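You operate a simulated robot arm through the tools that you are given. There is no shell and no other tool. Be economical: measure what you need, move in short steps, check, and stop when the job is done.

Carry out the task below with a simulated robot arm. There is one attempt and no reset: what you move stays moved.

Task
Change the blown grey fuse for a spare of the same amps.
Fine: pump isolator off first, lay the grey fuse before the fuse bar, fit the spare, isolator on again. Where these are worked on the way, their far stop is far enough and under half their travel is too little: pump isolator.

The check looks at the end state, three seconds after you hand in, the way a careful person would. Anything else that was tipped, shoved, dropped, spilled or broken makes it a failure.

Robot
A 7-joint arm with a two-finger gripper, hanging from a carriage that runs on a rail from [0, -9.9] to [0.1, 278.1] (x, y) and turns from -416 to 272 degrees about z. Base frame: it is fixed where the carriage stands at the start and does not move with it; the origin is on the floor, on the carriage's upright axis, x ahead of it, y to its left, z up; the surface under the hand at the start is at about z = 85. Units: cm, degrees, N and s.
With the tool pointing down near the work surface it reaches from about 10 to 46 cm from the robot's upright axis, wherever it stands. Its first joint turns from -166.0 to 166.0 degrees. Places, roughly: bay isolator [80, -10, 110]; bench breaker [40, -10, 110]; bench isolator [110, -10, 110]; blue try button [90, -10, 110]; green try button [110, -10, 110]; oven breaker [30, -10, 110]; pump breaker [20, -10, 110]; pump fuse well [20, 0, 90]; pump isolator [50, -10, 110]; yellow try button [60, -10, 110]. Payload 1.37 kg.
The TCP is the grasp point between the finger pads, 1.6 cm short of the fingertips. In the tool frame z runs along the fingers and y along their closing line. The gripper opens to 9.2 cm. The gripper's body begins 7.4 cm behind the TCP.
Orientation is that of the tool frame in the base frame, as [roll, pitch, yaw] about the fixed x, y, z axes, in that order (R = Rz(yaw) Ry(pitch) Rx(roll)). With the fingers straight down and closing along the base's y, the tool's x points along the base's -x, its y along +y and its z along -z.

Tools
- The arm moves only by the tool apply_moves. Its argument "moves" is a list of rows, each a list of 7 numbers: the shift along the tool's x, y, z in mm, then the turn, a rotation vector about the tool's x, y, z in degrees, then the closure, from 0 (fully open) to 1 (shut). In form: [[tx, ty, tz, ax, ay, az, gripper], ...]. A call has 1 to 8 rows; each row shifts and turns the commanded pose from where the row before left it, along the tool's axes as they then stand. Each row takes 0.2 s and may step no farther than 5 cm and 8.6 degrees from the row before; otherwise, or with a gripper value out of range, the whole call is refused. A pose out of reach is approached as far as the arm can. The call stops where the force on the tool passes 40 N (or 10 N more than at its start, if that is more) or the arm is blocked; 0.2 s more then pass. The fingers move at their own pace and stop on an object; they squeeze with about 24 N. The grip force told is the motor's: it shows also when the fingers shut on nothing. Time passes only in rows, and 0.2 s behind the last, so rows that do not move let the fingers close. The reply holds the time, the measured pose of the TCP, the force on the tool along the base axes, the opening and the grip force, in the units named above and with some noise, with the torque about the TCP (base axes, N m) and any sound that the robot's microphone picked up.
- Cameras (640 x 400 px; columns grow to the right, rows downward): "scene" is now at [25.47, 1.3, 175.31]; the picture's right is [0.23, -0.97, 0.00], its down [-0.91, -0.21, -0.36] and it looks along [0.35, 0.08, -0.93] (base axes); focal length 254 px, centre (320, 200). "wrist" rides on the gripper at [7.1, 1.9, -11.1] in the tool frame; the picture's right is [-0.26, 0.97, 0.00], its down [-0.78, -0.21, -0.59] and it looks along [-0.57, -0.15, 0.81] (tool axes); focal length 280 px, centre (320, 200). There is no depth. A picture from a camera that has moved, and an enlarged one, comes with that camera's place and axes in the base frame and with its lens.
- snapshot(camera): a new picture of that camera. It takes no simulated time.
- move_column(by): slides the trunk up (or, below 0, down) by that many cm; the arm and the scene camera ride with it, the base frame stays. It gives what a move gives, with no picture.
- roll_base(legs): drives the robot by 1 to 6 legs, each [ahead, left, turn to the left] in cm, cm and degrees, along the robot's own axes; the way and the turn of a leg run together, so that a leg with both is an arc; at most 150 cm and 180 degrees a leg. The arm and the cameras ride along, it lands a little off, and it stops where it bumps. It keeps to its track: a leg is cut to what the track allows. It gives what a move gives.
- aim_head(pan, tilt): turns the head with the scene camera to pan (to the left, within 155 degrees either way) and tilt (down, from -29 to 69), counted from straight ahead of the robot. It gives what a move gives.
- zoom(camera, box): a new picture of the part [left, top, right, bottom] of that camera's present view, enlarged. It takes no simulated time.
- job_done(): hands the job in; it is judged then, once.

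Work in short steps. Places have to be worked out from the pictures, the camera data and where the tool is seen: move nearer, look again, correct. Check each grasp and each placing, and mend what went wrong. You have 120 turns and 78 pictures in all, those below and enlarged ones among them. Open the gripper and draw the arm clear of the work before you hand the job in, unless the task says otherwise; then end with one line.

The tools are called as name(argument=value, ...) on one line, values as JSON. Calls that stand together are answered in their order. apply_moves: Moves the arm, as the interface text tells. Its arguments: {"type":"object","properties":{"moves":{"type":"array","items":{"type":"array","items":{"type":"number"}}}},"required":["moves"]} The other tools are called the same way: move_column (by) slides the trunk up or down; roll_base (legs) drives the base; aim_head (pan, tilt) turns the head that bears the scene camera; snapshot (camera) takes a picture; zoom (camera, box) takes an enlarged picture of a part of a camera's view; job_done () hands the job in.

At the start:

```text
time_s: 0.0
position: [36.42, 3.81, 99.93]
tcp_rot: [180.0, 0.1, 180.0]
force: [0.2, -0.3, 0.2]
moment: [-0.01, -0.02, 0.0]
width: 9.19
grasp_force: 0.0
trunk travel left (down, up): [-57.5, 8.5]
robot x, y, heading: [0.24, 0.04, 0.1]
head pan, tilt: [13.0, 68.8]
```

scene: 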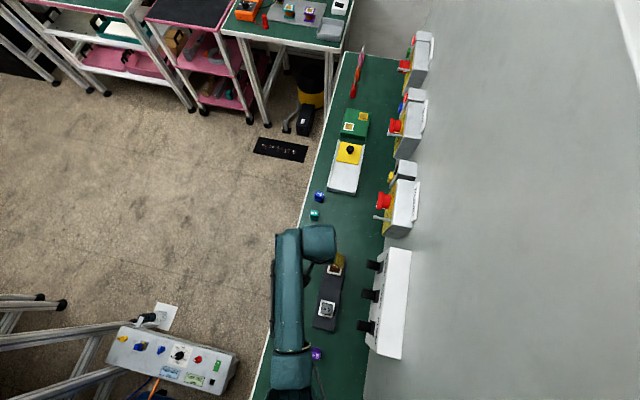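
wrist: 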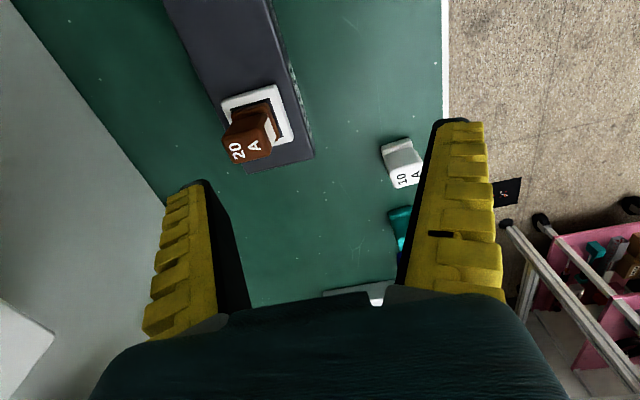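

The wrist view shows a brown 20 A fuse in the bar and a loose 10 A one. I'll enlarge the bar area and the wall row in the scene view.

zoom(camera="scene", box=[270, 180, 430, 380])

zoom(camera="scene", box=[280, 20, 460, 250])

```text
2.00 times, centred on (350, 280) of scene
camera zoom: at [25.47, 1.3, 175.31], right [0.23, -0.97, 0.0], down [-0.91, -0.21, -0.36], along [0.35, 0.08, -0.93], focal length 508 px, centre (260, 40)
```

zoom: 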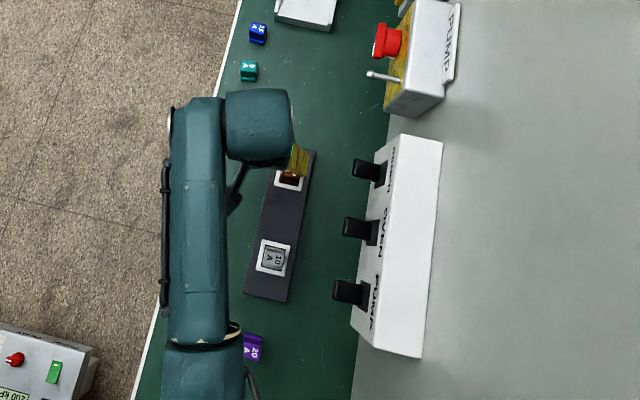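

```text
1.74 times, centred on (370, 135) of scene
camera zoom: at [25.47, 1.3, 175.31], right [0.23, -0.97, 0.0], down [-0.91, -0.21, -0.36], along [0.35, 0.08, -0.93], focal length 441 px, centre (233, 313)
```

zoom: 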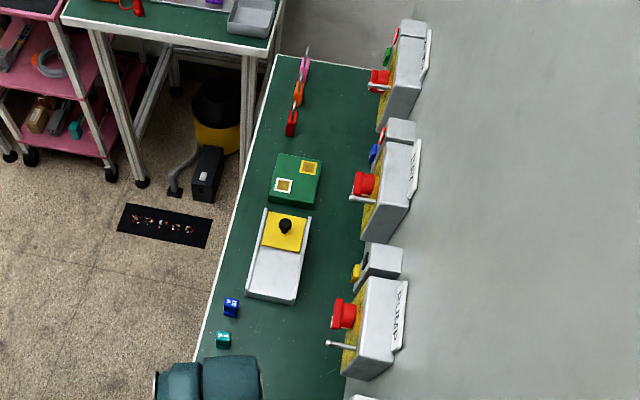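

I need the ratings, so I'll zoom in hard on the grey fuse and the spares.

zoom(camera="scene", box=[310, 295, 342, 320])

zoom(camera="scene", box=[304, 185, 336, 225])

zoom(camera="wrist", box=[360, 110, 460, 290])

zoom(camera="scene", box=[300, 340, 332, 365])

zoom(camera="scene", box=[365, 165, 430, 245])

```text
16.00 times, centred on (326, 308) of scene
camera zoom: at [25.47, 1.3, 175.31], right [0.23, -0.97, 0.0], down [-0.91, -0.21, -0.36], along [0.35, 0.08, -0.93], focal length 4060 px, centre (224, -1520)
```

zoom: 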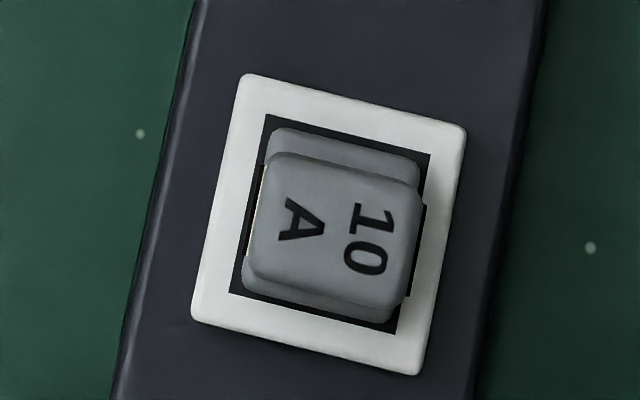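

```text
10.00 times, centred on (320, 205) of scene
camera zoom: at [25.47, 1.3, 175.31], right [0.23, -0.97, 0.0], down [-0.91, -0.21, -0.36], along [0.35, 0.08, -0.93], focal length 2538 px, centre (320, 150)
```

zoom: 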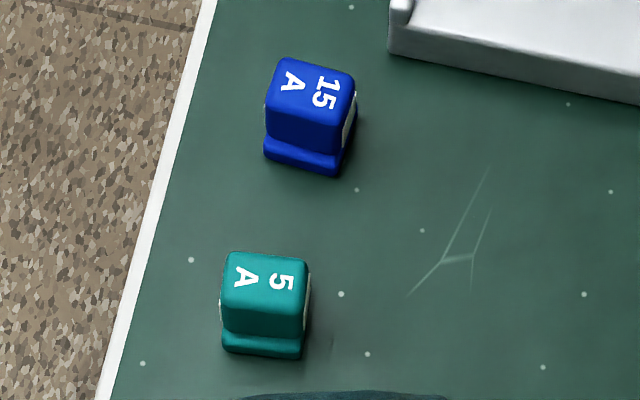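

```text
2.22 times, centred on (410, 200) of wrist
camera zoom: at [29.29, 5.55, 111.03], right [0.26, 0.97, 0.0], down [0.78, -0.21, 0.59], along [0.57, -0.15, -0.81], focal length 623 px, centre (120, 200)
```

zoom: 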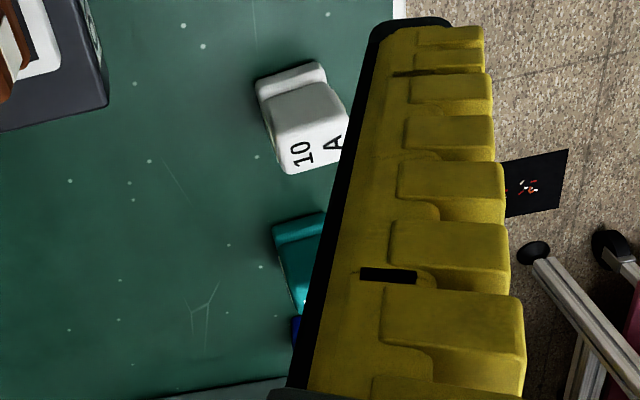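

```text
16.00 times, centred on (316, 352) of scene
camera zoom: at [25.47, 1.3, 175.31], right [0.23, -0.97, 0.0], down [-0.91, -0.21, -0.36], along [0.35, 0.08, -0.93], focal length 4060 px, centre (384, -2240)
```

zoom: 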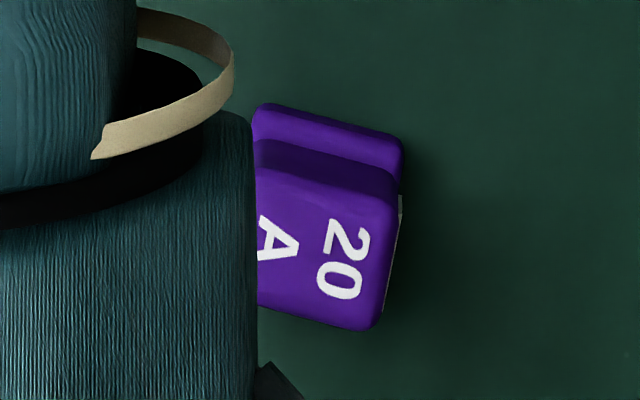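

```text
5.00 times, centred on (398, 205) of scene
camera zoom: at [25.47, 1.3, 175.31], right [0.23, -0.97, 0.0], down [-0.91, -0.21, -0.36], along [0.35, 0.08, -0.93], focal length 1269 px, centre (-68, 175)
```

zoom: 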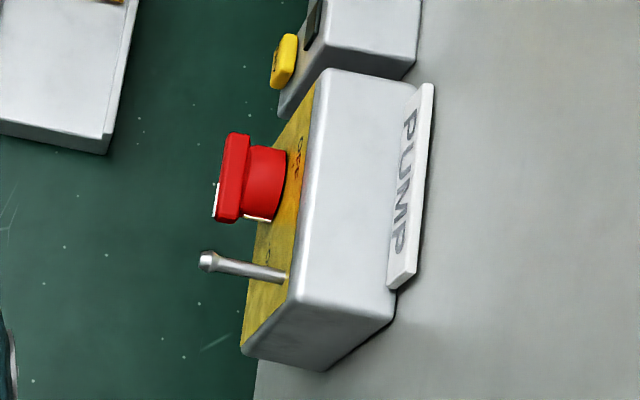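

The grey fuse in the bar is 10 A, and so is the loose white spare (15, 5 and 20 A are the others). Now I'll raise the tool and turn it toward the wall to see the pump isolator from the front.

apply_moves(moves=[[0, 0, -50, 0, 0, 0, 0], [0, 20, -50, 0, 0, 0, 0], [0, 20, -20, 8.5, 0, 0, 0], [0, 20, 0, 8.5, 0, 0, 0], [0, 10, 0, 8.5, 0, 0, 0], [0, 0, 0, 8.5, 0, 0, 0], [0, 0, 0, 8.5, 0, 0, 0], [0, 0, 0, 8.5, 0, 0, 0]])

apply_moves(moves=[[0, 0, 0, 8.5, 0, 0, 0], [0, 0, 0, 8.5, 0, 0, 0], [0, 0, 0, 8.5, 0, 0, 0], [0, 0, 0, 8.5, 0, 0, 0], [0, 0, 0, 5, 0, 0, 0], [0, 0, 0, 0, 0, 0, 0]])

snapshot(camera="wrist")

```text
refused: row 2 steps farther than a row can; nothing moved
```

```text
time_s: 1.4
position: [36.25, 3.75, 100.06]
tcp_rot: [-140.9, 0.0, -180.0]
force: [0.6, 0.1, 0.2]
moment: [0.01, -0.02, 0.01]
width: 9.18
grasp_force: 0.0
trunk travel left (down, up): [-57.5, 8.5]
robot x, y, heading: [0.0, -0.28, -0.0]
head pan, tilt: [13.0, 68.8]
```

```text
68 pictures are left
camera wrist: at [29.27, 12.11, 107.33], right [0.26, 0.75, -0.61], down [0.78, 0.21, 0.59], along [0.57, -0.63, -0.53], focal length 280 px, centre (320, 200)
```

wrist: 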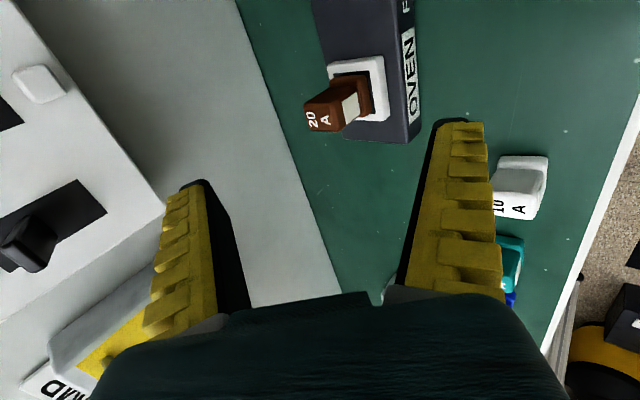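

Partly turned. I'll back up and away, then finish the turn.

apply_moves(moves=[[0, -5, -47, 0, 0, 0, 0], [0, -5, -47, 0, 0, 0, 0], [0, -4, -47, 8.5, 0, 0, 0], [0, 0, 0, 8.5, 0, 0, 0], [0, 0, 0, 8.5, 0, 0, 0], [0, 0, 0, 8.5, 0, 0, 0], [0, 0, 0, 8.5, 0, 0, 0], [0, 0, 0, 8.4, 0, 0, 0]])

snapshot(camera="wrist")

```text
time_s: 3.2
position: [35.54, 10.66, 112.48]
tcp_rot: [-101.3, 0.1, 179.9]
force: [0.6, 0.2, -1.4]
moment: [0.02, -0.01, 0.02]
width: 9.16
grasp_force: 0.2
out of reach, approached as far as the arm can: row 7, 8
trunk travel left (down, up): [-57.5, 8.5]
robot x, y, heading: [-0.04, 0.4, -0.2]
head pan, tilt: [13.0, 68.8]
```

```text
67 pictures are left
camera wrist: at [28.58, 21.89, 112.69], right [0.26, 0.19, -0.95], down [0.78, 0.54, 0.32], along [0.57, -0.82, -0.01], focal length 280 px, centre (320, 200)
```

wrist: 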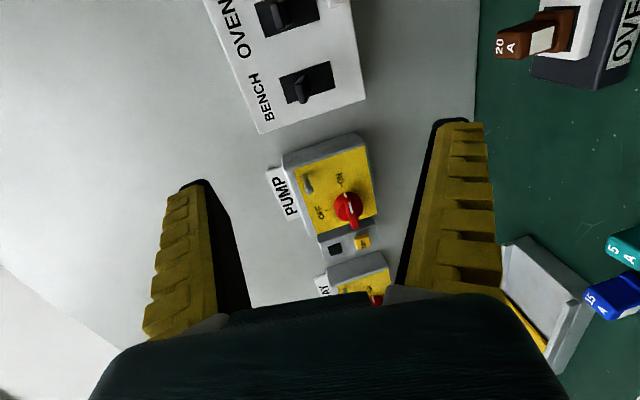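

The isolator shows a red handle with ON/OFF marks and a pin. I'll enlarge it.

zoom(camera="wrist", box=[260, 130, 400, 260])

```text
3.08 times, centred on (330, 195) of wrist
camera zoom: at [28.58, 21.89, 112.69], right [0.26, 0.19, -0.95], down [0.78, 0.54, 0.32], along [0.57, -0.82, -0.01], focal length 863 px, centre (289, 215)
```

zoom: 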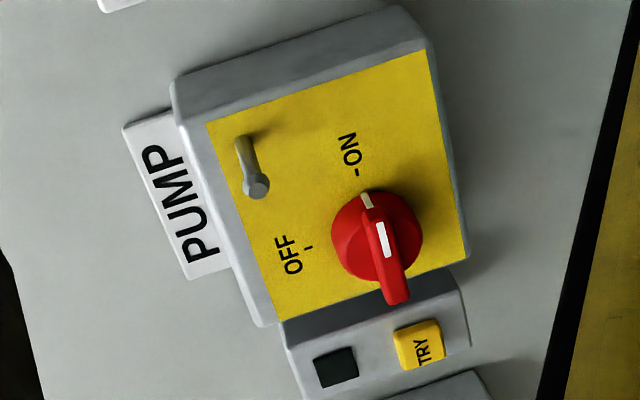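

The red rotary handle is the switch, at about (54, -9.6, 109). Its pointer is at ON (toward -x) and OFF is up, so it needs a quarter turn. I'll move in +x and see whether the arm can finish levelling the tool.

apply_moves(moves=[[-45, 0, 0, 0, 0, 0, 0], [-45, 0, 0, 0, 0, 0, 0], [-45, 0, 0, 0, 0, 0, 0], [-45, 0, 0, 0, 0, 0, 0], [0, 0, 0, 0, 0, 0, 0]])

```text
time_s: 4.4
position: [43.5, 6.11, 117.81]
tcp_rot: [-101.4, 0.0, -179.9]
force: [-0.4, 0.0, 0.1]
moment: [0.0, 0.0, 0.04]
width: 9.18
grasp_force: 0.1
out of reach, approached as far as the arm can: row 1, 2, 3, 4
trunk travel left (down, up): [-57.5, 8.5]
robot x, y, heading: [0.11, -0.1, -0.1]
head pan, tilt: [13.0, 68.8]
```

The arm can't reach x=54 with the tool square to the wall. A tool slanted about 35° toward +x should reach, so I'll turn about the vertical.

apply_moves(moves=[[20, 0, 0, 0, -8.23, -1.65, 1], [10, 0, 0, 0, -8.23, -1.65, 1], [0, 0, 0, 0, -8.23, -1.65, 1], [0, 0, 0, 0, -8.23, -1.65, 1], [0, 0, 0, 0, 0, 0, 1]])

snapshot(camera="wrist")

snapshot(camera="scene")

```text
time_s: 5.6
position: [40.64, 6.15, 118.07]
tcp_rot: [-101.4, 0.0, -146.3]
force: [-0.7, 0.1, 1.2]
moment: [-0.02, 0.01, 0.01]
width: 0.02
grasp_force: 23.7
trunk travel left (down, up): [-57.5, 8.5]
robot x, y, heading: [0.2, -0.31, 0.3]
head pan, tilt: [13.0, 68.8]
```

```text
65 pictures are left
camera wrist: at [28.57, 11.41, 118.15], right [0.11, 0.3, -0.95], down [0.35, 0.88, 0.32], along [0.93, -0.37, -0.01], focal length 280 px, centre (320, 200)
```

wrist: 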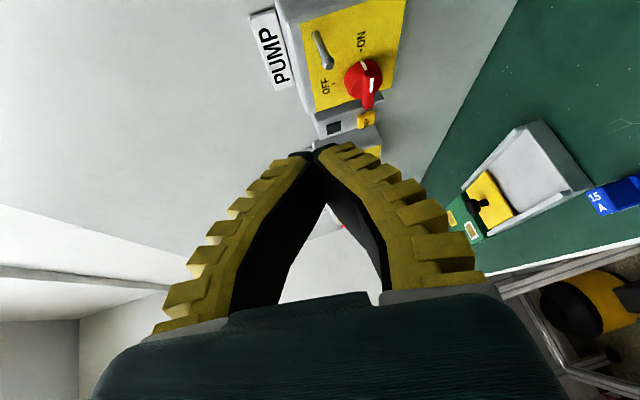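

```text
64 pictures are left
camera scene: at [25.46, 1.3, 175.31], right [0.23, -0.97, 0.0], down [-0.91, -0.21, -0.36], along [0.35, 0.08, -0.93], focal length 254 px, centre (320, 200)
```

scene: 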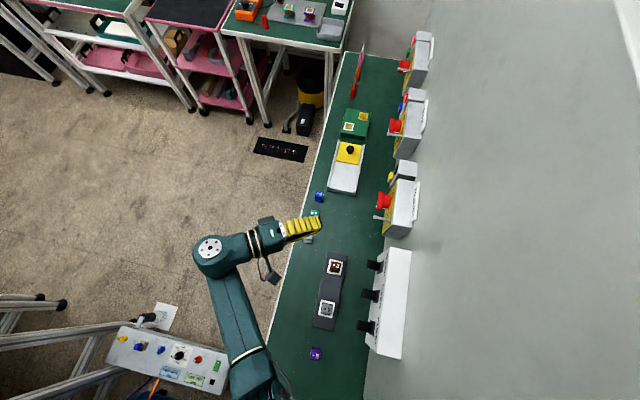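

The tool is now slanted and the arm has room. I'll zoom for a second bearing on the handle.

zoom(camera="wrist", box=[290, 10, 410, 140])

zoom(camera="scene", box=[365, 165, 430, 245])

```text
3.08 times, centred on (350, 75) of wrist
camera zoom: at [28.57, 11.41, 118.15], right [0.11, 0.3, -0.95], down [0.35, 0.88, 0.32], along [0.93, -0.37, -0.01], focal length 863 px, centre (228, 585)
```

zoom: 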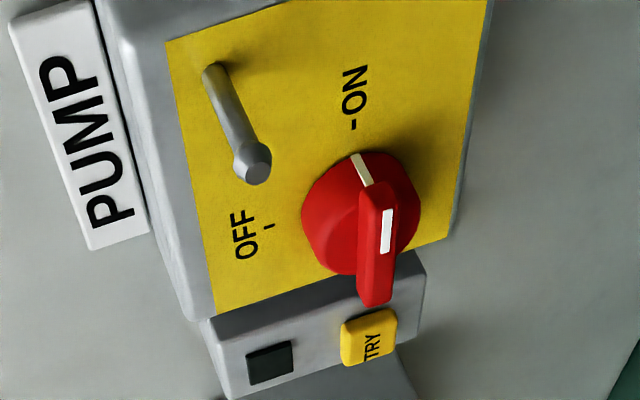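

```text
5.00 times, centred on (398, 205) of scene
camera zoom: at [25.46, 1.3, 175.31], right [0.23, -0.97, 0.0], down [-0.91, -0.21, -0.36], along [0.35, 0.08, -0.93], focal length 1269 px, centre (-68, 175)
```

zoom: 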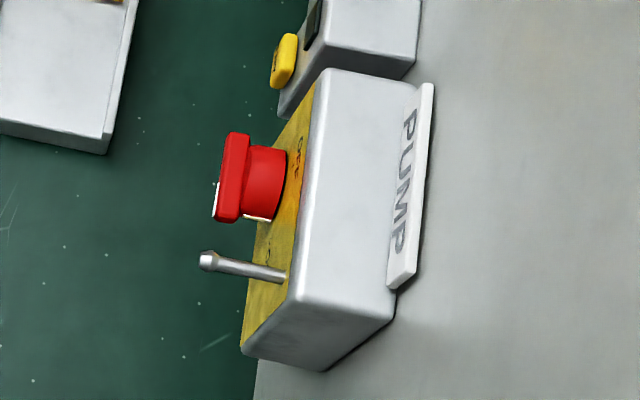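

The handle bar lies along x, centred near (53.8, -9.4, 109) and about 5 cm long, with a fixed pin at (47.7, -8..-12, 113). Gripping the bar and turning it would be cleanest, so I'll roll the carriage left to get a squarer tool.

roll_base(legs=[[0, 13, 0]])

apply_moves(moves=[[0, 0, 0, 8, 0, 0, 0.4], [-40, 0, 0, 3.4, 8.2, 0, 0.4], [-40, 0, 0, 0, 8.2, 0, 0.4], [-20, 0, 0, 0, 0, 0, 0.4], [0, 0, 0, 0, 0, 0, 0.4]])

```text
time_s: 6.9
position: [40.73, 19.08, 117.87]
tcp_rot: [-101.3, 0.0, -146.4]
force: [0.1, 0.3, 0.3]
moment: [-0.02, -0.02, -0.02]
width: 0.01
grasp_force: 24.7
trunk travel left (down, up): [-57.5, 8.5]
robot x, y, heading: [-0.2, 13.1, -0.2]
head pan, tilt: [13.0, 68.8]
```

```text
refused: row 2 steps farther than a row can; nothing moved
```

apply_moves(moves=[[0, 0, 0, 8, 0, 0, 0.4], [-40, 0, 0, 3.4, 0, 0, 0.4], [-40, 0, 0, 0, 8.2, 0, 0.4], [-20, 0, 0, 0, 8.2, 0, 0.4], [0, 0, 0, 0, 0, 0, 0.4]])

```text
time_s: 8.1
position: [47.32, 23.03, 124.23]
tcp_rot: [-90.0, 0.1, -163.0]
force: [-0.3, 0.6, -0.5]
moment: [0.06, 0.04, 0.01]
width: 5.78
grasp_force: 2.2
out of reach, approached as far as the arm can: row 4
trunk travel left (down, up): [-57.5, 8.5]
robot x, y, heading: [-0.07, 12.9, 0.1]
head pan, tilt: [13.0, 68.8]
```

Tool level now, at 17° slant. Next a standoff in front of the handle at about (51.8, -2, 109).

apply_moves(moves=[[5, 25, 42, 0, 0, 0, 0.4], [5, 25, 42, 0, 0, 0, 0.4], [5, 25, 42, 0, 0, 0, 0.4], [5, 25, 42, 0, 0, 0, 0.4], [5, 26, 42, 0, 0, 0, 0.4], [5, 26, 42, 0, 0, 0, 0.4], [0, 0, 0, 0, 0, 0, 0.4]])

snapshot(camera="wrist")

snapshot(camera="scene")

```text
time_s: 9.7
position: [49.6, -0.37, 112.23]
tcp_rot: [-90.0, 0.0, -162.9]
force: [0.6, 0.5, -0.5]
moment: [0.0, -0.01, 0.02]
width: 5.76
grasp_force: 2.6
out of reach, approached as far as the arm can: row 5, 6
trunk travel left (down, up): [-57.5, 8.5]
robot x, y, heading: [-0.11, 12.99, -0.2]
head pan, tilt: [13.0, 68.8]
```

```text
61 pictures are left
camera wrist: at [39.63, 8.04, 110.26], right [0.25, 0.08, -0.96], down [0.57, 0.79, 0.21], along [0.78, -0.6, 0.16], focal length 280 px, centre (320, 200)
```

wrist: 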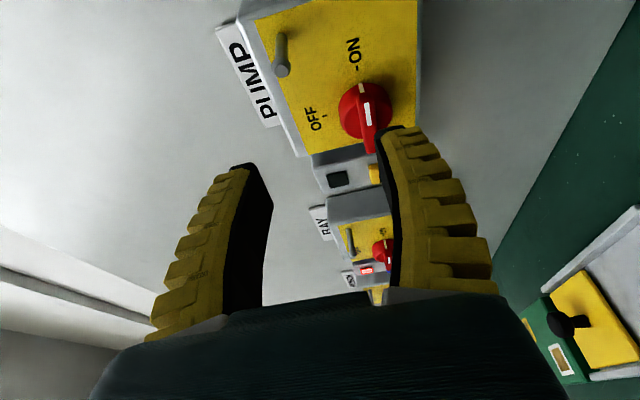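

```text
60 pictures are left
camera scene: at [25.47, 14.28, 175.31], right [0.22, -0.97, 0.0], down [-0.91, -0.21, -0.36], along [0.35, 0.08, -0.93], focal length 254 px, centre (320, 200)
```

scene: 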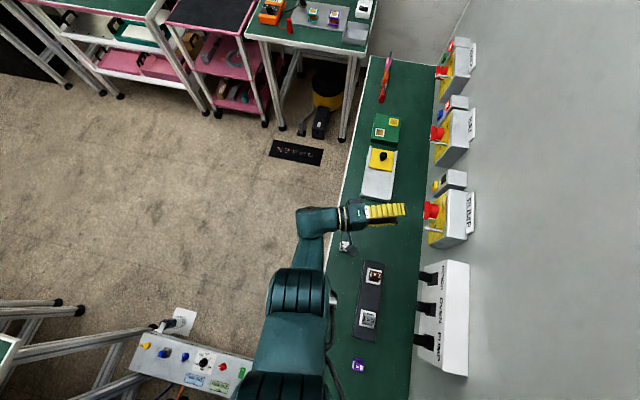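

The limit acts as if the shoulder is well above, so lowering the trunk should give reach. The fingertips are clear of the wall at y≈-2.

move_column(by=-12)

apply_moves(moves=[[0, -30, 0, 0, 0, 0, 0.5], [-20, -30, 0, 0, 0, 0, 0.5], [-20, -28, 0, 0, 0, 0, 0.5], [0, 0, 0, 0, 0, 0, 0.5]])

```text
time_s: 11.2
position: [49.55, -0.33, 100.28]
tcp_rot: [-89.8, 0.0, -162.9]
force: [-0.4, -1.8, 0.6]
moment: [-0.01, 0.05, 0.0]
width: 5.79
grasp_force: 2.3
trunk travel left (down, up): [-45.5, 20.5]
robot x, y, heading: [-0.05, 13.05, -0.0]
head pan, tilt: [13.0, 68.8]
```

```text
time_s: 12.2
position: [55.3, 1.18, 107.71]
tcp_rot: [-90.0, 0.0, -162.9]
force: [-0.4, 0.1, 0.0]
moment: [0.0, 0.03, 0.0]
width: 4.91
grasp_force: 2.1
out of reach, approached as far as the arm can: row 1, 2
trunk travel left (down, up): [-45.5, 20.5]
robot x, y, heading: [-0.19, 13.31, -0.1]
head pan, tilt: [13.0, 68.8]
```

Reach is fine now. A wrist picture to align with the bar.

snapshot(camera="wrist")

zoom(camera="scene", box=[360, 150, 480, 250])

```text
59 pictures are left
camera wrist: at [45.38, 9.6, 105.69], right [0.25, 0.07, -0.97], down [0.57, 0.79, 0.21], along [0.78, -0.61, 0.16], focal length 280 px, centre (320, 200)
```

wrist: 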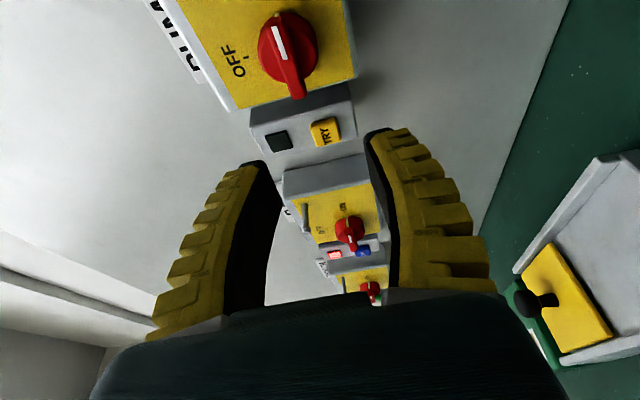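

```text
4.00 times, centred on (420, 200) of scene
camera zoom: at [25.48, 14.28, 163.32], right [0.22, -0.97, 0.0], down [-0.91, -0.21, -0.36], along [0.35, 0.08, -0.93], focal length 1015 px, centre (-80, 200)
```

zoom: 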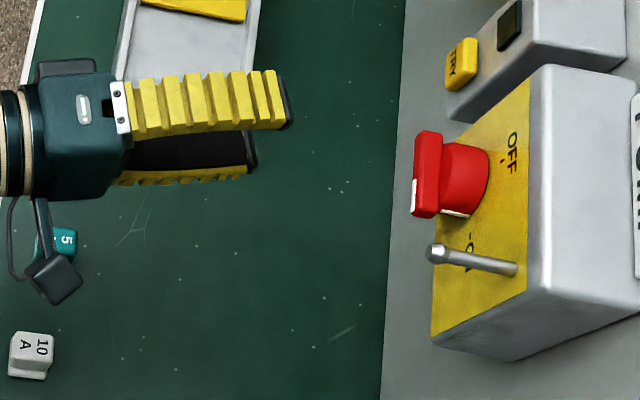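

The handle triangulates to (53.7, -9.4, 108.8). I'll align laterally, then advance with the fingers straddling the bar.

apply_moves(moves=[[22, -6, 5, 0, 0, 0, 0.5], [22, -5, 10, 0, 0, 0, 0.5], [0, 0, 25, 0, 0, 0, 0.5], [0, 0, 25, 0, 0, 0, 0.5], [0, 0, 22, 0, 0, 0, 0.5], [0, 0, 0, 0, 0, 0, 0.5]])

snapshot(camera="wrist")

zoom(camera="scene", box=[380, 150, 480, 250])

```text
time_s: 13.6
position: [56.27, -7.85, 106.89]
tcp_rot: [-89.9, 0.1, -163.0]
force: [-0.8, -0.1, 1.6]
moment: [-0.07, 0.02, 0.01]
width: 5.03
grasp_force: 3.6
out of reach, approached as far as the arm can: row 1, 2, 4, 5
trunk travel left (down, up): [-45.5, 20.5]
robot x, y, heading: [0.33, 12.99, 0.1]
head pan, tilt: [13.0, 68.8]
```

```text
57 pictures are left
camera wrist: at [46.28, 0.53, 104.85], right [0.25, 0.08, -0.96], down [0.57, 0.79, 0.21], along [0.78, -0.61, 0.16], focal length 280 px, centre (320, 200)
```

wrist: 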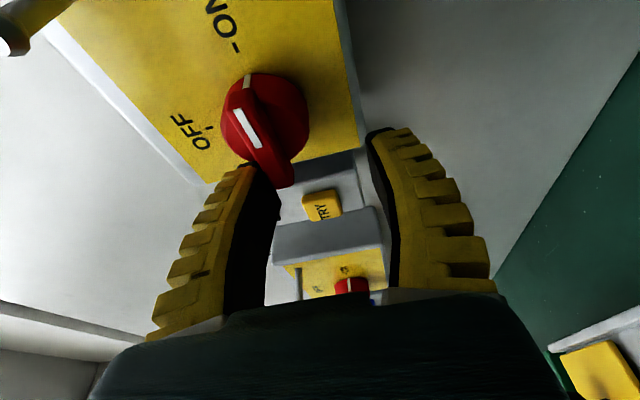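

```text
4.00 times, centred on (430, 200) of scene
camera zoom: at [25.48, 14.27, 163.32], right [0.22, -0.97, 0.0], down [-0.91, -0.21, -0.36], along [0.35, 0.08, -0.93], focal length 1015 px, centre (-120, 200)
```

zoom: 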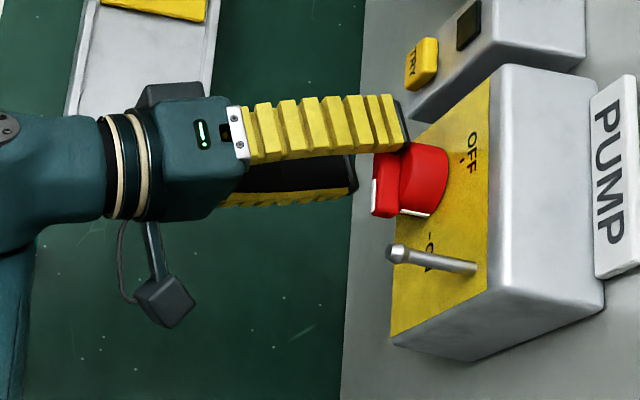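

The arm clipped my lateral move: I'm at x=56.3, z=106.9. I'll back off 4 cm, correct x with the arm and use the trunk for height.

apply_moves(moves=[[0, 0, -40, 0, 0, 0, 0.5], [13, 0, 0, 0, 0, 0, 0.5], [13, 0, 0, 0, 0, 0, 0.5], [0, 0, 0, 0, 0, 0, 0.5]])

move_column(by=1.9)

```text
time_s: 14.6
position: [52.54, -4.91, 106.76]
tcp_rot: [-89.9, -0.1, -162.9]
force: [-0.7, -0.1, 0.0]
moment: [0.0, 0.01, 0.01]
width: 4.89
grasp_force: 2.3
trunk travel left (down, up): [-45.5, 20.5]
robot x, y, heading: [0.3, 13.39, -0.3]
head pan, tilt: [13.0, 68.8]
```

```text
time_s: 15.2
position: [52.54, -4.81, 108.54]
tcp_rot: [-89.9, -0.1, -162.9]
force: [0.5, 0.7, -0.3]
moment: [0.0, 0.0, 0.0]
width: 4.88
grasp_force: 2.4
trunk travel left (down, up): [-47.4, 18.6]
robot x, y, heading: [-0.05, 12.97, 0.0]
head pan, tilt: [13.0, 68.8]
```

Now lined up: advancing 39 mm along the tool reaches (53.7, -8.6). Then close.

apply_moves(moves=[[0, -1, 20, 0, 0, 0, 0.5], [0, -1, 19, 0, 0, 0, 0.5], [0, 0, 0, 0, 0, 0, 0.5]])

zoom(camera="scene", box=[380, 150, 480, 250])

```text
time_s: 16.1
position: [53.61, -8.63, 108.67]
tcp_rot: [-89.9, 0.0, -162.9]
force: [-0.2, -0.1, 0.3]
moment: [-0.01, -0.03, -0.03]
width: 4.91
grasp_force: 2.0
trunk travel left (down, up): [-47.4, 18.6]
robot x, y, heading: [-0.19, 13.4, -0.1]
head pan, tilt: [13.0, 68.8]
```

```text
4.00 times, centred on (430, 200) of scene
camera zoom: at [25.48, 14.28, 165.22], right [0.22, -0.97, 0.0], down [-0.91, -0.21, -0.36], along [0.35, 0.08, -0.93], focal length 1015 px, centre (-120, 200)
```

zoom: 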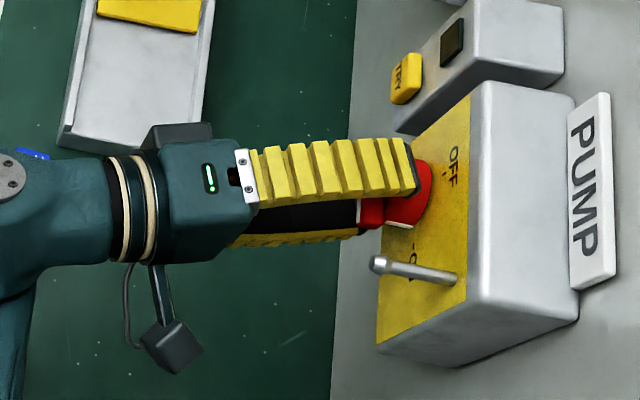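

The fingers straddle the bar, so I close.

apply_moves(moves=[[0, 0, 0, 0, 0, 0, 0.9], [0, 0, 0, 0, 0, 0, 0.9], [0, 0, 0, 0, 0, 0, 0.9]])

```text
time_s: 16.9
position: [53.66, -8.33, 108.75]
tcp_rot: [-90.0, 0.0, -162.8]
force: [-1.3, 10.6, 1.6]
moment: [0.03, -0.03, -0.02]
width: 1.29
grasp_force: 6.9
trunk travel left (down, up): [-47.4, 18.6]
robot x, y, heading: [0.08, 12.81, -0.3]
head pan, tilt: [13.0, 68.8]
```

Gripped (1.29 cm wide). I'll turn about the knob axis (+Y) in small steps, checking as I go.

apply_moves(moves=[[0, 0, -2, 0, 0, 0, 0.95], [0, 0, 0, -2.48, 0, -8.13, 0.95], [0, 0, 0, -2.48, 0, -8.13, 0.95], [0, 0, 0, -2.48, 0, -8.13, 0.95], [0, 0, 0, 0, 0, 0, 0.95]])

```text
time_s: 18.1
position: [53.6, -8.27, 109.11]
tcp_rot: [-97.7, -24.1, -161.3]
force: [-7.2, 12.2, 19.0]
moment: [-0.11, -0.1, 0.03]
width: 0.84
grasp_force: 28.4
trunk travel left (down, up): [-47.4, 18.6]
robot x, y, heading: [0.08, 13.12, -0.3]
head pan, tilt: [13.0, 68.8]
```

The width dropped to 0.84 and force appeared. I'll look before going on.

snapshot(camera="wrist")

zoom(camera="scene", box=[380, 150, 480, 250])

```text
54 pictures are left
camera wrist: at [43.84, 0.17, 111.5], right [-0.19, 0.07, -0.98], down [0.61, 0.79, -0.06], along [0.77, -0.61, -0.19], focal length 280 px, centre (320, 200)
```

wrist: 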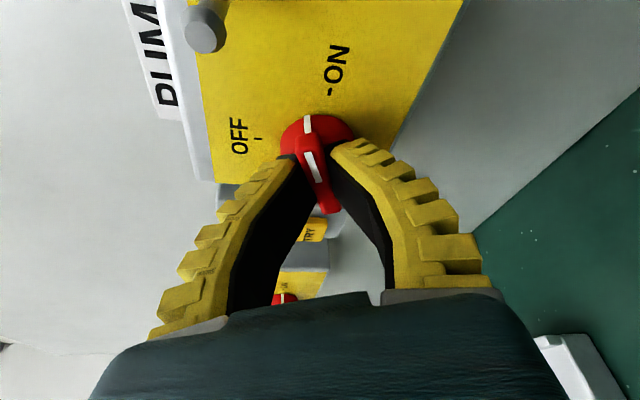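

```text
4.00 times, centred on (430, 200) of scene
camera zoom: at [25.49, 14.34, 165.24], right [0.22, -0.97, 0.0], down [-0.91, -0.21, -0.36], along [0.35, 0.08, -0.93], focal length 1015 px, centre (-120, 200)
```

zoom: 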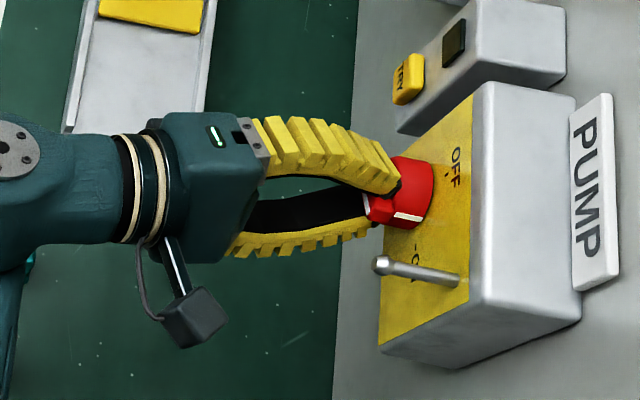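

The knob has begun to follow, its pointer leaving ON. I continue turning.

apply_moves(moves=[[0, 0, 0, -2.48, 0, -8.13, 0.95], [0, 0, 0, -2.48, 0, -8.13, 0.95], [0, 0, 0, -2.48, 0, -8.13, 0.95], [0, 0, 0, 0, 0, 0, 0.95]])

snapshot(camera="wrist")

```text
time_s: 19.1
position: [53.87, -8.16, 109.33]
tcp_rot: [-109.1, -48.0, -154.4]
force: [-4.8, 9.5, 29.7]
moment: [-0.09, -0.04, 0.05]
width: 0.96
grasp_force: 27.7
trunk travel left (down, up): [-47.4, 18.6]
robot x, y, heading: [0.13, 12.87, -0.2]
head pan, tilt: [13.0, 68.8]
```

```text
52 pictures are left
camera wrist: at [46.03, 0.15, 115.64], right [-0.59, 0.07, -0.8], down [0.52, 0.79, -0.32], along [0.61, -0.61, -0.5], focal length 280 px, centre (320, 200)
```

wrist: 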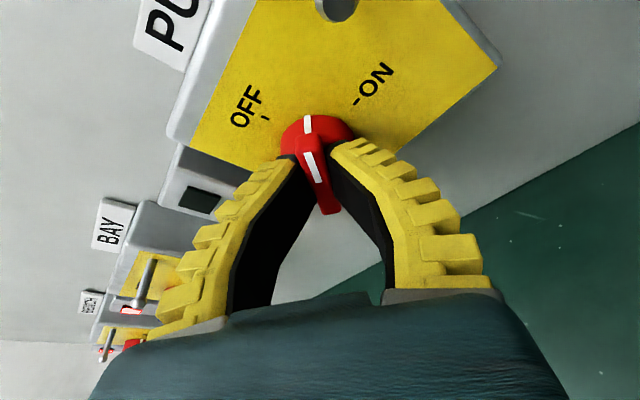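

The pointer is midway and following. There's an upward load on the tool, so I'll relieve it by a few mm and continue.

apply_moves(moves=[[3, -3, -2, 0, 0, 0, 0.95], [0, 0, 0, -2.48, 0, -8.13, 0.95], [0, 0, 0, -2.48, 0, -8.13, 0.95], [0, 0, 0, 0, 0, 0, 0.95]])

```text
time_s: 20.1
position: [53.92, -8.01, 109.4]
tcp_rot: [-125.5, -62.4, -140.8]
force: [13.5, 8.0, 10.8]
moment: [-0.14, -0.06, 0.12]
width: 0.58
grasp_force: 28.3
trunk travel left (down, up): [-47.4, 18.6]
robot x, y, heading: [-0.34, 13.1, -0.1]
head pan, tilt: [13.0, 68.8]
```

snapshot(camera="wrist")

zoom(camera="scene", box=[380, 150, 480, 250])

```text
51 pictures are left
camera wrist: at [48.4, 0.28, 117.84], right [-0.8, 0.07, -0.6], down [0.41, 0.79, -0.45], along [0.44, -0.61, -0.66], focal length 280 px, centre (320, 200)
```

wrist: 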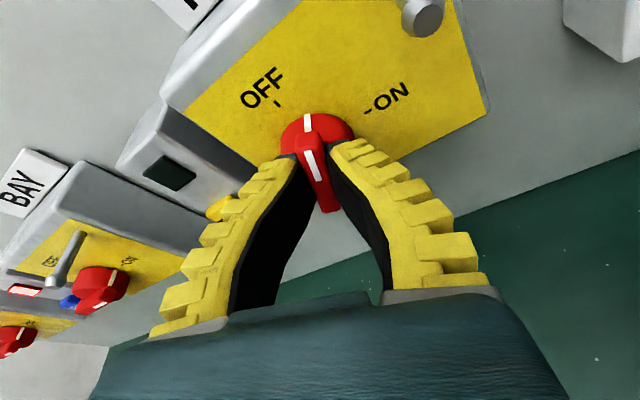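

```text
4.00 times, centred on (430, 200) of scene
camera zoom: at [25.61, 14.33, 165.27], right [0.22, -0.97, 0.0], down [-0.91, -0.21, -0.36], along [0.36, 0.08, -0.93], focal length 1015 px, centre (-120, 200)
```

zoom: 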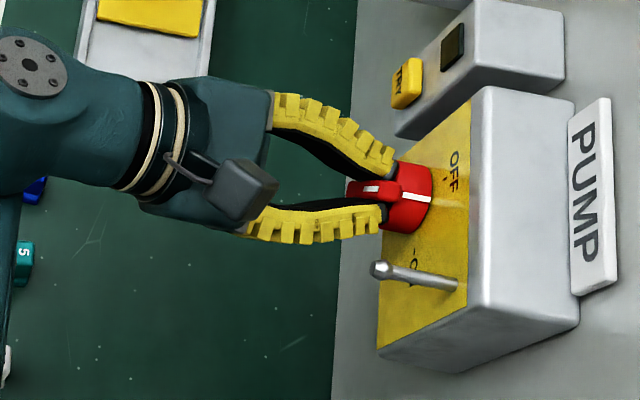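

About 65° done and it holds well. The last quarter follows.

apply_moves(moves=[[-1, -2, 0, -2.48, 0, -8.13, 0.95], [0, 0, 0, -2.48, 0, -8.13, 0.95], [0, 0, 0, -2.48, 0, -8.13, 0.95], [0, 0, 0, 0, 0, 0, 0.95]])

snapshot(camera="wrist")

```text
time_s: 21.1
position: [54.18, -8.04, 109.37]
tcp_rot: [169.2, -72.7, -79.3]
force: [20.6, 6.3, 0.6]
moment: [0.2, -0.44, 0.13]
width: 0.62
grasp_force: 28.0
trunk travel left (down, up): [-47.4, 18.6]
robot x, y, heading: [0.09, 12.92, -0.1]
head pan, tilt: [13.0, 68.8]
```

```text
49 pictures are left
camera wrist: at [52.8, 0.34, 119.51], right [-0.98, 0.07, -0.2], down [0.17, 0.79, -0.58], along [0.11, -0.6, -0.79], focal length 280 px, centre (320, 200)
```

wrist: 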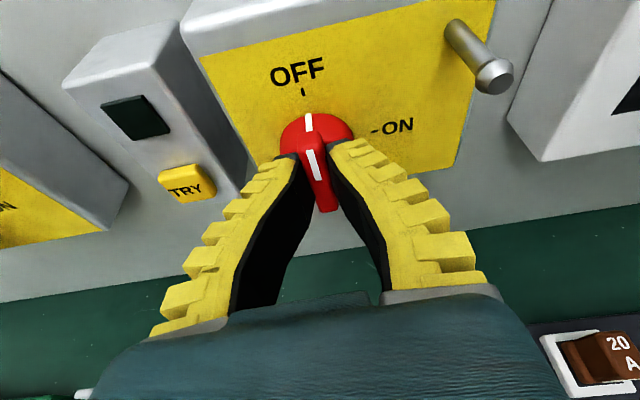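

The pointer stands at OFF. I release, retreat and verify.

apply_moves(moves=[[0, 0, 0, 0, 0, 0, 0.5], [0, 0, 0, 0, 0, 0, 0.5], [0, 0, -25, 0, 0, 0, 0.5], [0, 0, -40, 0, 0, 0, 0.5], [0, 0, -40, 0, 0, 0, 0.5]])

snapshot(camera="wrist")

zoom(camera="scene", box=[280, 140, 480, 380])

```text
time_s: 22.2
position: [53.95, 1.84, 112.43]
tcp_rot: [168.2, -72.7, -78.7]
force: [-0.1, 0.2, 0.2]
moment: [-0.01, -0.04, 0.01]
width: 4.92
grasp_force: 2.0
trunk travel left (down, up): [-47.4, 18.6]
robot x, y, heading: [-0.11, 12.52, 0.1]
head pan, tilt: [13.0, 68.8]
```

```text
48 pictures are left
camera wrist: at [52.72, 10.32, 122.42], right [-0.98, 0.07, -0.19], down [0.18, 0.79, -0.59], along [0.11, -0.61, -0.79], focal length 280 px, centre (320, 200)
```

wrist: 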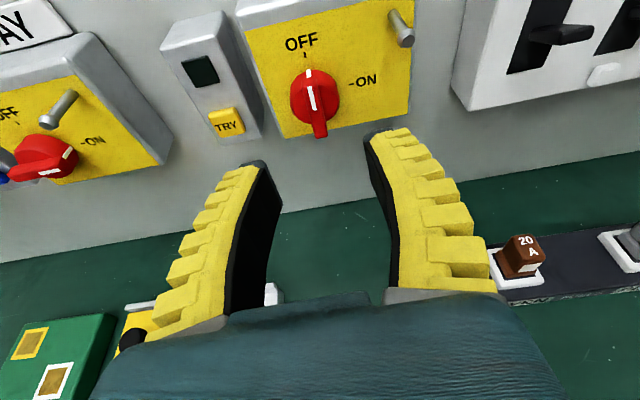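

```text
1.67 times, centred on (380, 260) of scene
camera zoom: at [25.48, 14.27, 165.22], right [0.22, -0.97, 0.0], down [-0.91, -0.21, -0.36], along [0.35, 0.08, -0.93], focal length 423 px, centre (220, 100)
```

zoom: 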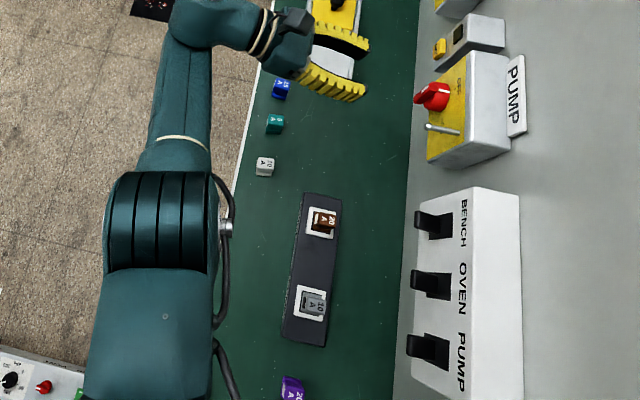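

The isolator reads OFF. Now I'll study the fuse shapes to choose the grip direction: grey near (22.7, -1.6, top 89.5), white spare near (43.6, 9.9).

zoom(camera="scene", box=[320, 225, 400, 350])

zoom(camera="scene", box=[325, 220, 361, 250])

```text
3.20 times, centred on (360, 288) of scene
camera zoom: at [25.48, 14.27, 165.22], right [0.22, -0.97, 0.0], down [-0.91, -0.21, -0.36], along [0.35, 0.08, -0.93], focal length 812 px, centre (192, -80)
```

zoom: 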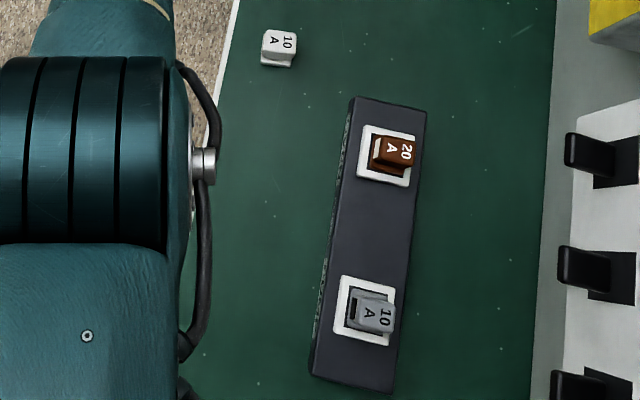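

```text
13.33 times, centred on (343, 235) of scene
camera zoom: at [25.48, 14.27, 165.22], right [0.22, -0.97, 0.0], down [-0.91, -0.21, -0.36], along [0.35, 0.08, -0.93], focal length 3384 px, centre (13, -267)
```

zoom: 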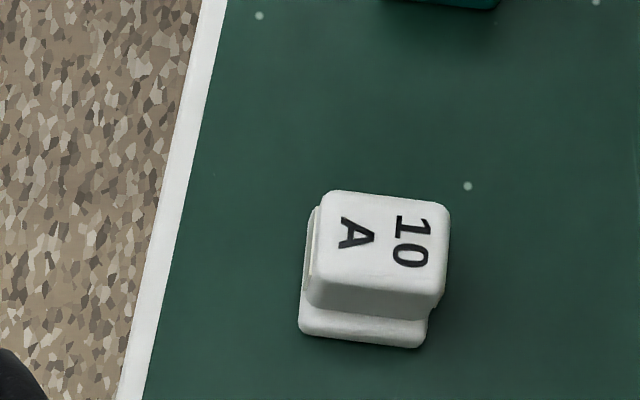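

Both fuses have a handle block and a base, aligned with the bar, so gripping along y (the start orientation) suits. I'll draw away from the wall, then turn the tool down.

apply_moves(moves=[[6, 32, -36, 0, 0, 0, 0.5], [6, 32, -36, 0, 0, 0, 0.5], [6, 32, -36, 0, 0, 0, 0.5], [0, 0, 0, 0, -8.4, 0, 0.5], [0, 0, 0, 0, -8.4, 0, 0.5], [0, 0, 0, 0, -8.4, 0, 0.5], [0, 0, 0, 0, -8.4, 0, 0.5], [0, 0, 0, 0, -8.4, 0, 0.5]])

apply_moves(moves=[[0, 0, 0, 0, -8.4, 0, 0.5], [0, 0, 0, 0, -8.4, 0, 0.5], [0, 0, 0, 0, -8.4, 0, 0.5], [0, 0, 0, 0, -5.5, 0, 0.5], [0, 0, 0, 0, 0, 8.5, 0.5], [0, 0, 0, 0, 0, 8.5, 0.5], [0, 0, 0, 0, 0, 8.5, 0.5], [0, 0, 0, 0, 0, 8.5, 0.5]])

```text
time_s: 24.1
position: [44.58, 11.73, 117.75]
tcp_rot: [175.9, -30.9, -87.6]
force: [0.0, 0.8, -0.1]
moment: [-0.03, -0.02, 0.0]
width: 4.92
grasp_force: 2.5
trunk travel left (down, up): [-47.4, 18.6]
robot x, y, heading: [-0.08, 13.03, 0.1]
head pan, tilt: [13.0, 68.8]
```

```text
time_s: 25.9
position: [44.58, 11.64, 117.69]
tcp_rot: [177.3, -2.3, -124.0]
force: [-1.0, -0.8, -0.7]
moment: [0.03, 0.06, 0.01]
width: 4.89
grasp_force: 1.3
trunk travel left (down, up): [-47.4, 18.6]
robot x, y, heading: [0.3, 13.06, -0.1]
head pan, tilt: [13.0, 68.8]
```

apply_moves(moves=[[0, 0, 0, 0, 0, 8, 0], [0, 0, 0, 0, 0, 8, 0], [0, 0, 0, 0, 0, 8, 0], [0, 0, 0, 0, 0, 8, 0], [0, 0, 0, 0, 0, 8, 0], [0, 0, 0, 0, 0, 8, 0], [0, 0, 0, 0, 0, 8, 0], [0, 0, 0, 0, 0, 0, 0]])

```text
time_s: 27.6
position: [44.7, 11.66, 117.77]
tcp_rot: [-179.7, -3.6, 180.0]
force: [0.7, -0.4, -0.8]
moment: [-0.02, -0.01, -0.02]
width: 9.19
grasp_force: 0.1
trunk travel left (down, up): [-47.4, 18.6]
robot x, y, heading: [0.2, 12.85, -0.2]
head pan, tilt: [13.0, 68.8]
```

Nearly straight. I correct the 3.6° tilt and travel over the grey fuse with the fingers half open, to stay clear of the breaker levers (tips near y=-8).

apply_moves(moves=[[37, -20, 10, 0, -3.6, 0, 0.45], [37, -20, 10, 0, 0, 0, 0.45], [37, -20, 10, 0, 0, 0, 0.45], [37, -20, 10, 0, 0, 0, 0.45], [37, -20, 10, 0, 0, 0, 0.45], [35, -20, 10, 0, 0, 0, 0.45], [0, 0, 0, 0, 0, 0, 0.45]])

snapshot(camera="wrist")

snapshot(camera="scene")

```text
time_s: 29.2
position: [23.33, -0.51, 110.39]
tcp_rot: [-179.5, 0.0, -179.8]
force: [-0.2, 0.4, -0.3]
moment: [0.02, 0.0, 0.0]
width: 5.36
grasp_force: 2.2
out of reach, approached as far as the arm can: row 2, 3
trunk travel left (down, up): [-47.4, 18.6]
robot x, y, heading: [0.03, 13.01, -0.3]
head pan, tilt: [13.0, 68.8]
```

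```text
44 pictures are left
camera wrist: at [16.31, 1.34, 121.31], right [0.26, 0.97, -0.01], down [0.78, -0.21, 0.59], along [0.57, -0.16, -0.81], focal length 280 px, centre (320, 200)
```

wrist: 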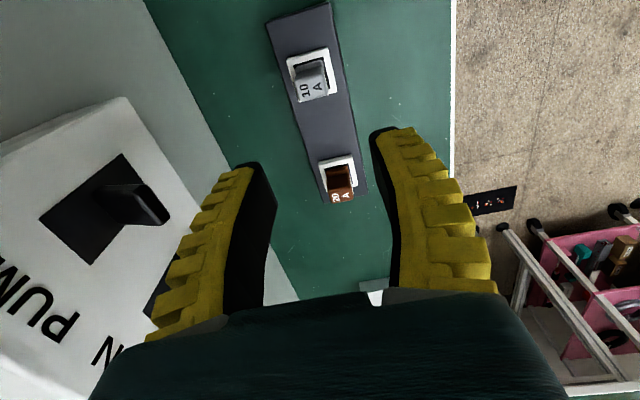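

```text
43 pictures are left
camera scene: at [25.46, 14.28, 165.21], right [0.22, -0.97, 0.0], down [-0.91, -0.21, -0.36], along [0.35, 0.08, -0.93], focal length 254 px, centre (320, 200)
```

scene: 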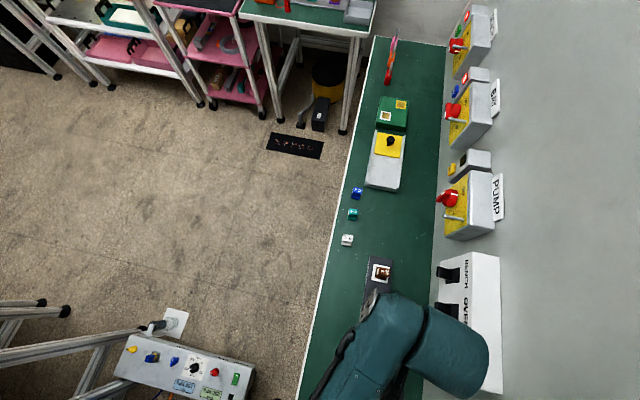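

Grey fuse triangulates to (22.85, -1.55), consistent in three views. I descend to z≈98 above it.

apply_moves(moves=[[5, -10, 40, 0, 0, 0, 0.45], [0, 0, 40, 0, 0, 0, 0.45], [0, 0, 40, 0, 0, 0, 0.45], [0, 0, 0, 0, 0, 0, 0.45]])

snapshot(camera="wrist")

```text
time_s: 30.2
position: [23.26, -1.85, 98.28]
tcp_rot: [-179.6, 0.1, -179.9]
force: [0.1, 0.4, 0.0]
moment: [0.01, -0.02, 0.04]
width: 5.36
grasp_force: 1.8
trunk travel left (down, up): [-47.4, 18.6]
robot x, y, heading: [0.02, 13.11, -0.2]
head pan, tilt: [13.0, 68.8]
```

```text
42 pictures are left
camera wrist: at [16.1, 0.07, 109.29], right [0.26, 0.97, -0.01], down [0.78, -0.21, 0.59], along [0.57, -0.16, -0.81], focal length 280 px, centre (320, 200)
```

wrist: 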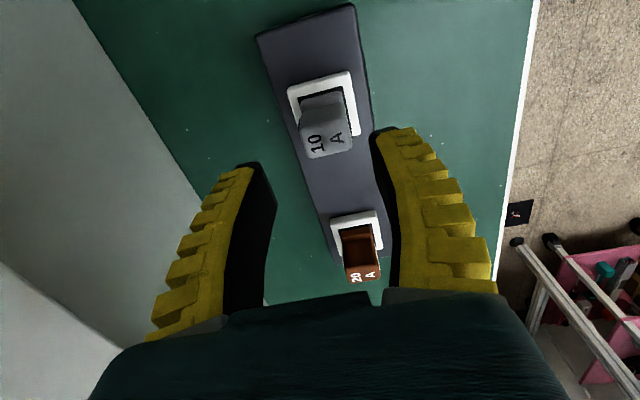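

The fuse stands tall: top at about z=93, bar top about 87. I shift +3 mm in y and come down to TCP z≈91.

apply_moves(moves=[[2, 3, 30, 0, 0, 0, 0.45], [0, 0, 25, 0, 0, 0, 0.45], [0, 0, 18, 0, 0, 0, 0.45], [0, 0, 0, 0, 0, 0, 0.45]])

snapshot(camera="wrist")

```text
time_s: 31.2
position: [22.76, -1.33, 90.85]
tcp_rot: [-179.6, 0.1, -179.9]
force: [0.0, 1.0, -0.2]
moment: [0.0, -0.03, 0.01]
width: 5.37
grasp_force: 2.2
trunk travel left (down, up): [-47.4, 18.6]
robot x, y, heading: [-0.11, 12.81, -0.0]
head pan, tilt: [13.0, 68.8]
```

```text
41 pictures are left
camera wrist: at [15.85, 0.5, 101.98], right [0.26, 0.97, -0.01], down [0.78, -0.21, 0.59], along [0.57, -0.16, -0.81], focal length 280 px, centre (320, 200)
```

wrist: 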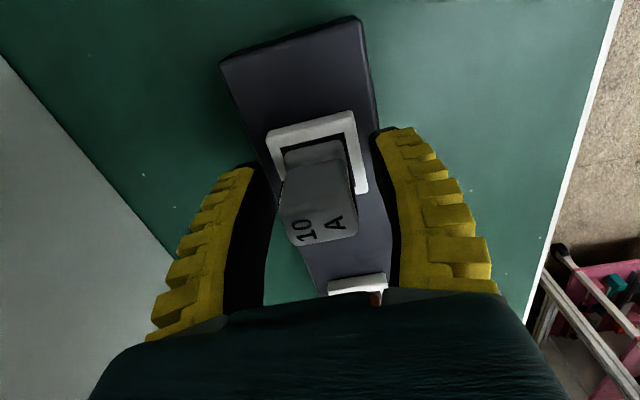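

The cap sits between the fingers. Close and check the width.

apply_moves(moves=[[0, 0, 0, 0, 0, 0, 0.9], [0, 0, 0, 0, 0, 0, 0.9], [0, 0, 0, 0, 0, 0, 0.9]])

```text
time_s: 32.0
position: [22.86, -1.35, 91.18]
tcp_rot: [-179.6, 0.2, -180.0]
force: [-3.4, 1.0, 12.5]
moment: [0.01, 0.1, -0.06]
width: 2.47
grasp_force: 24.4
trunk travel left (down, up): [-47.4, 18.6]
robot x, y, heading: [0.23, 13.07, -0.1]
head pan, tilt: [13.0, 68.8]
```

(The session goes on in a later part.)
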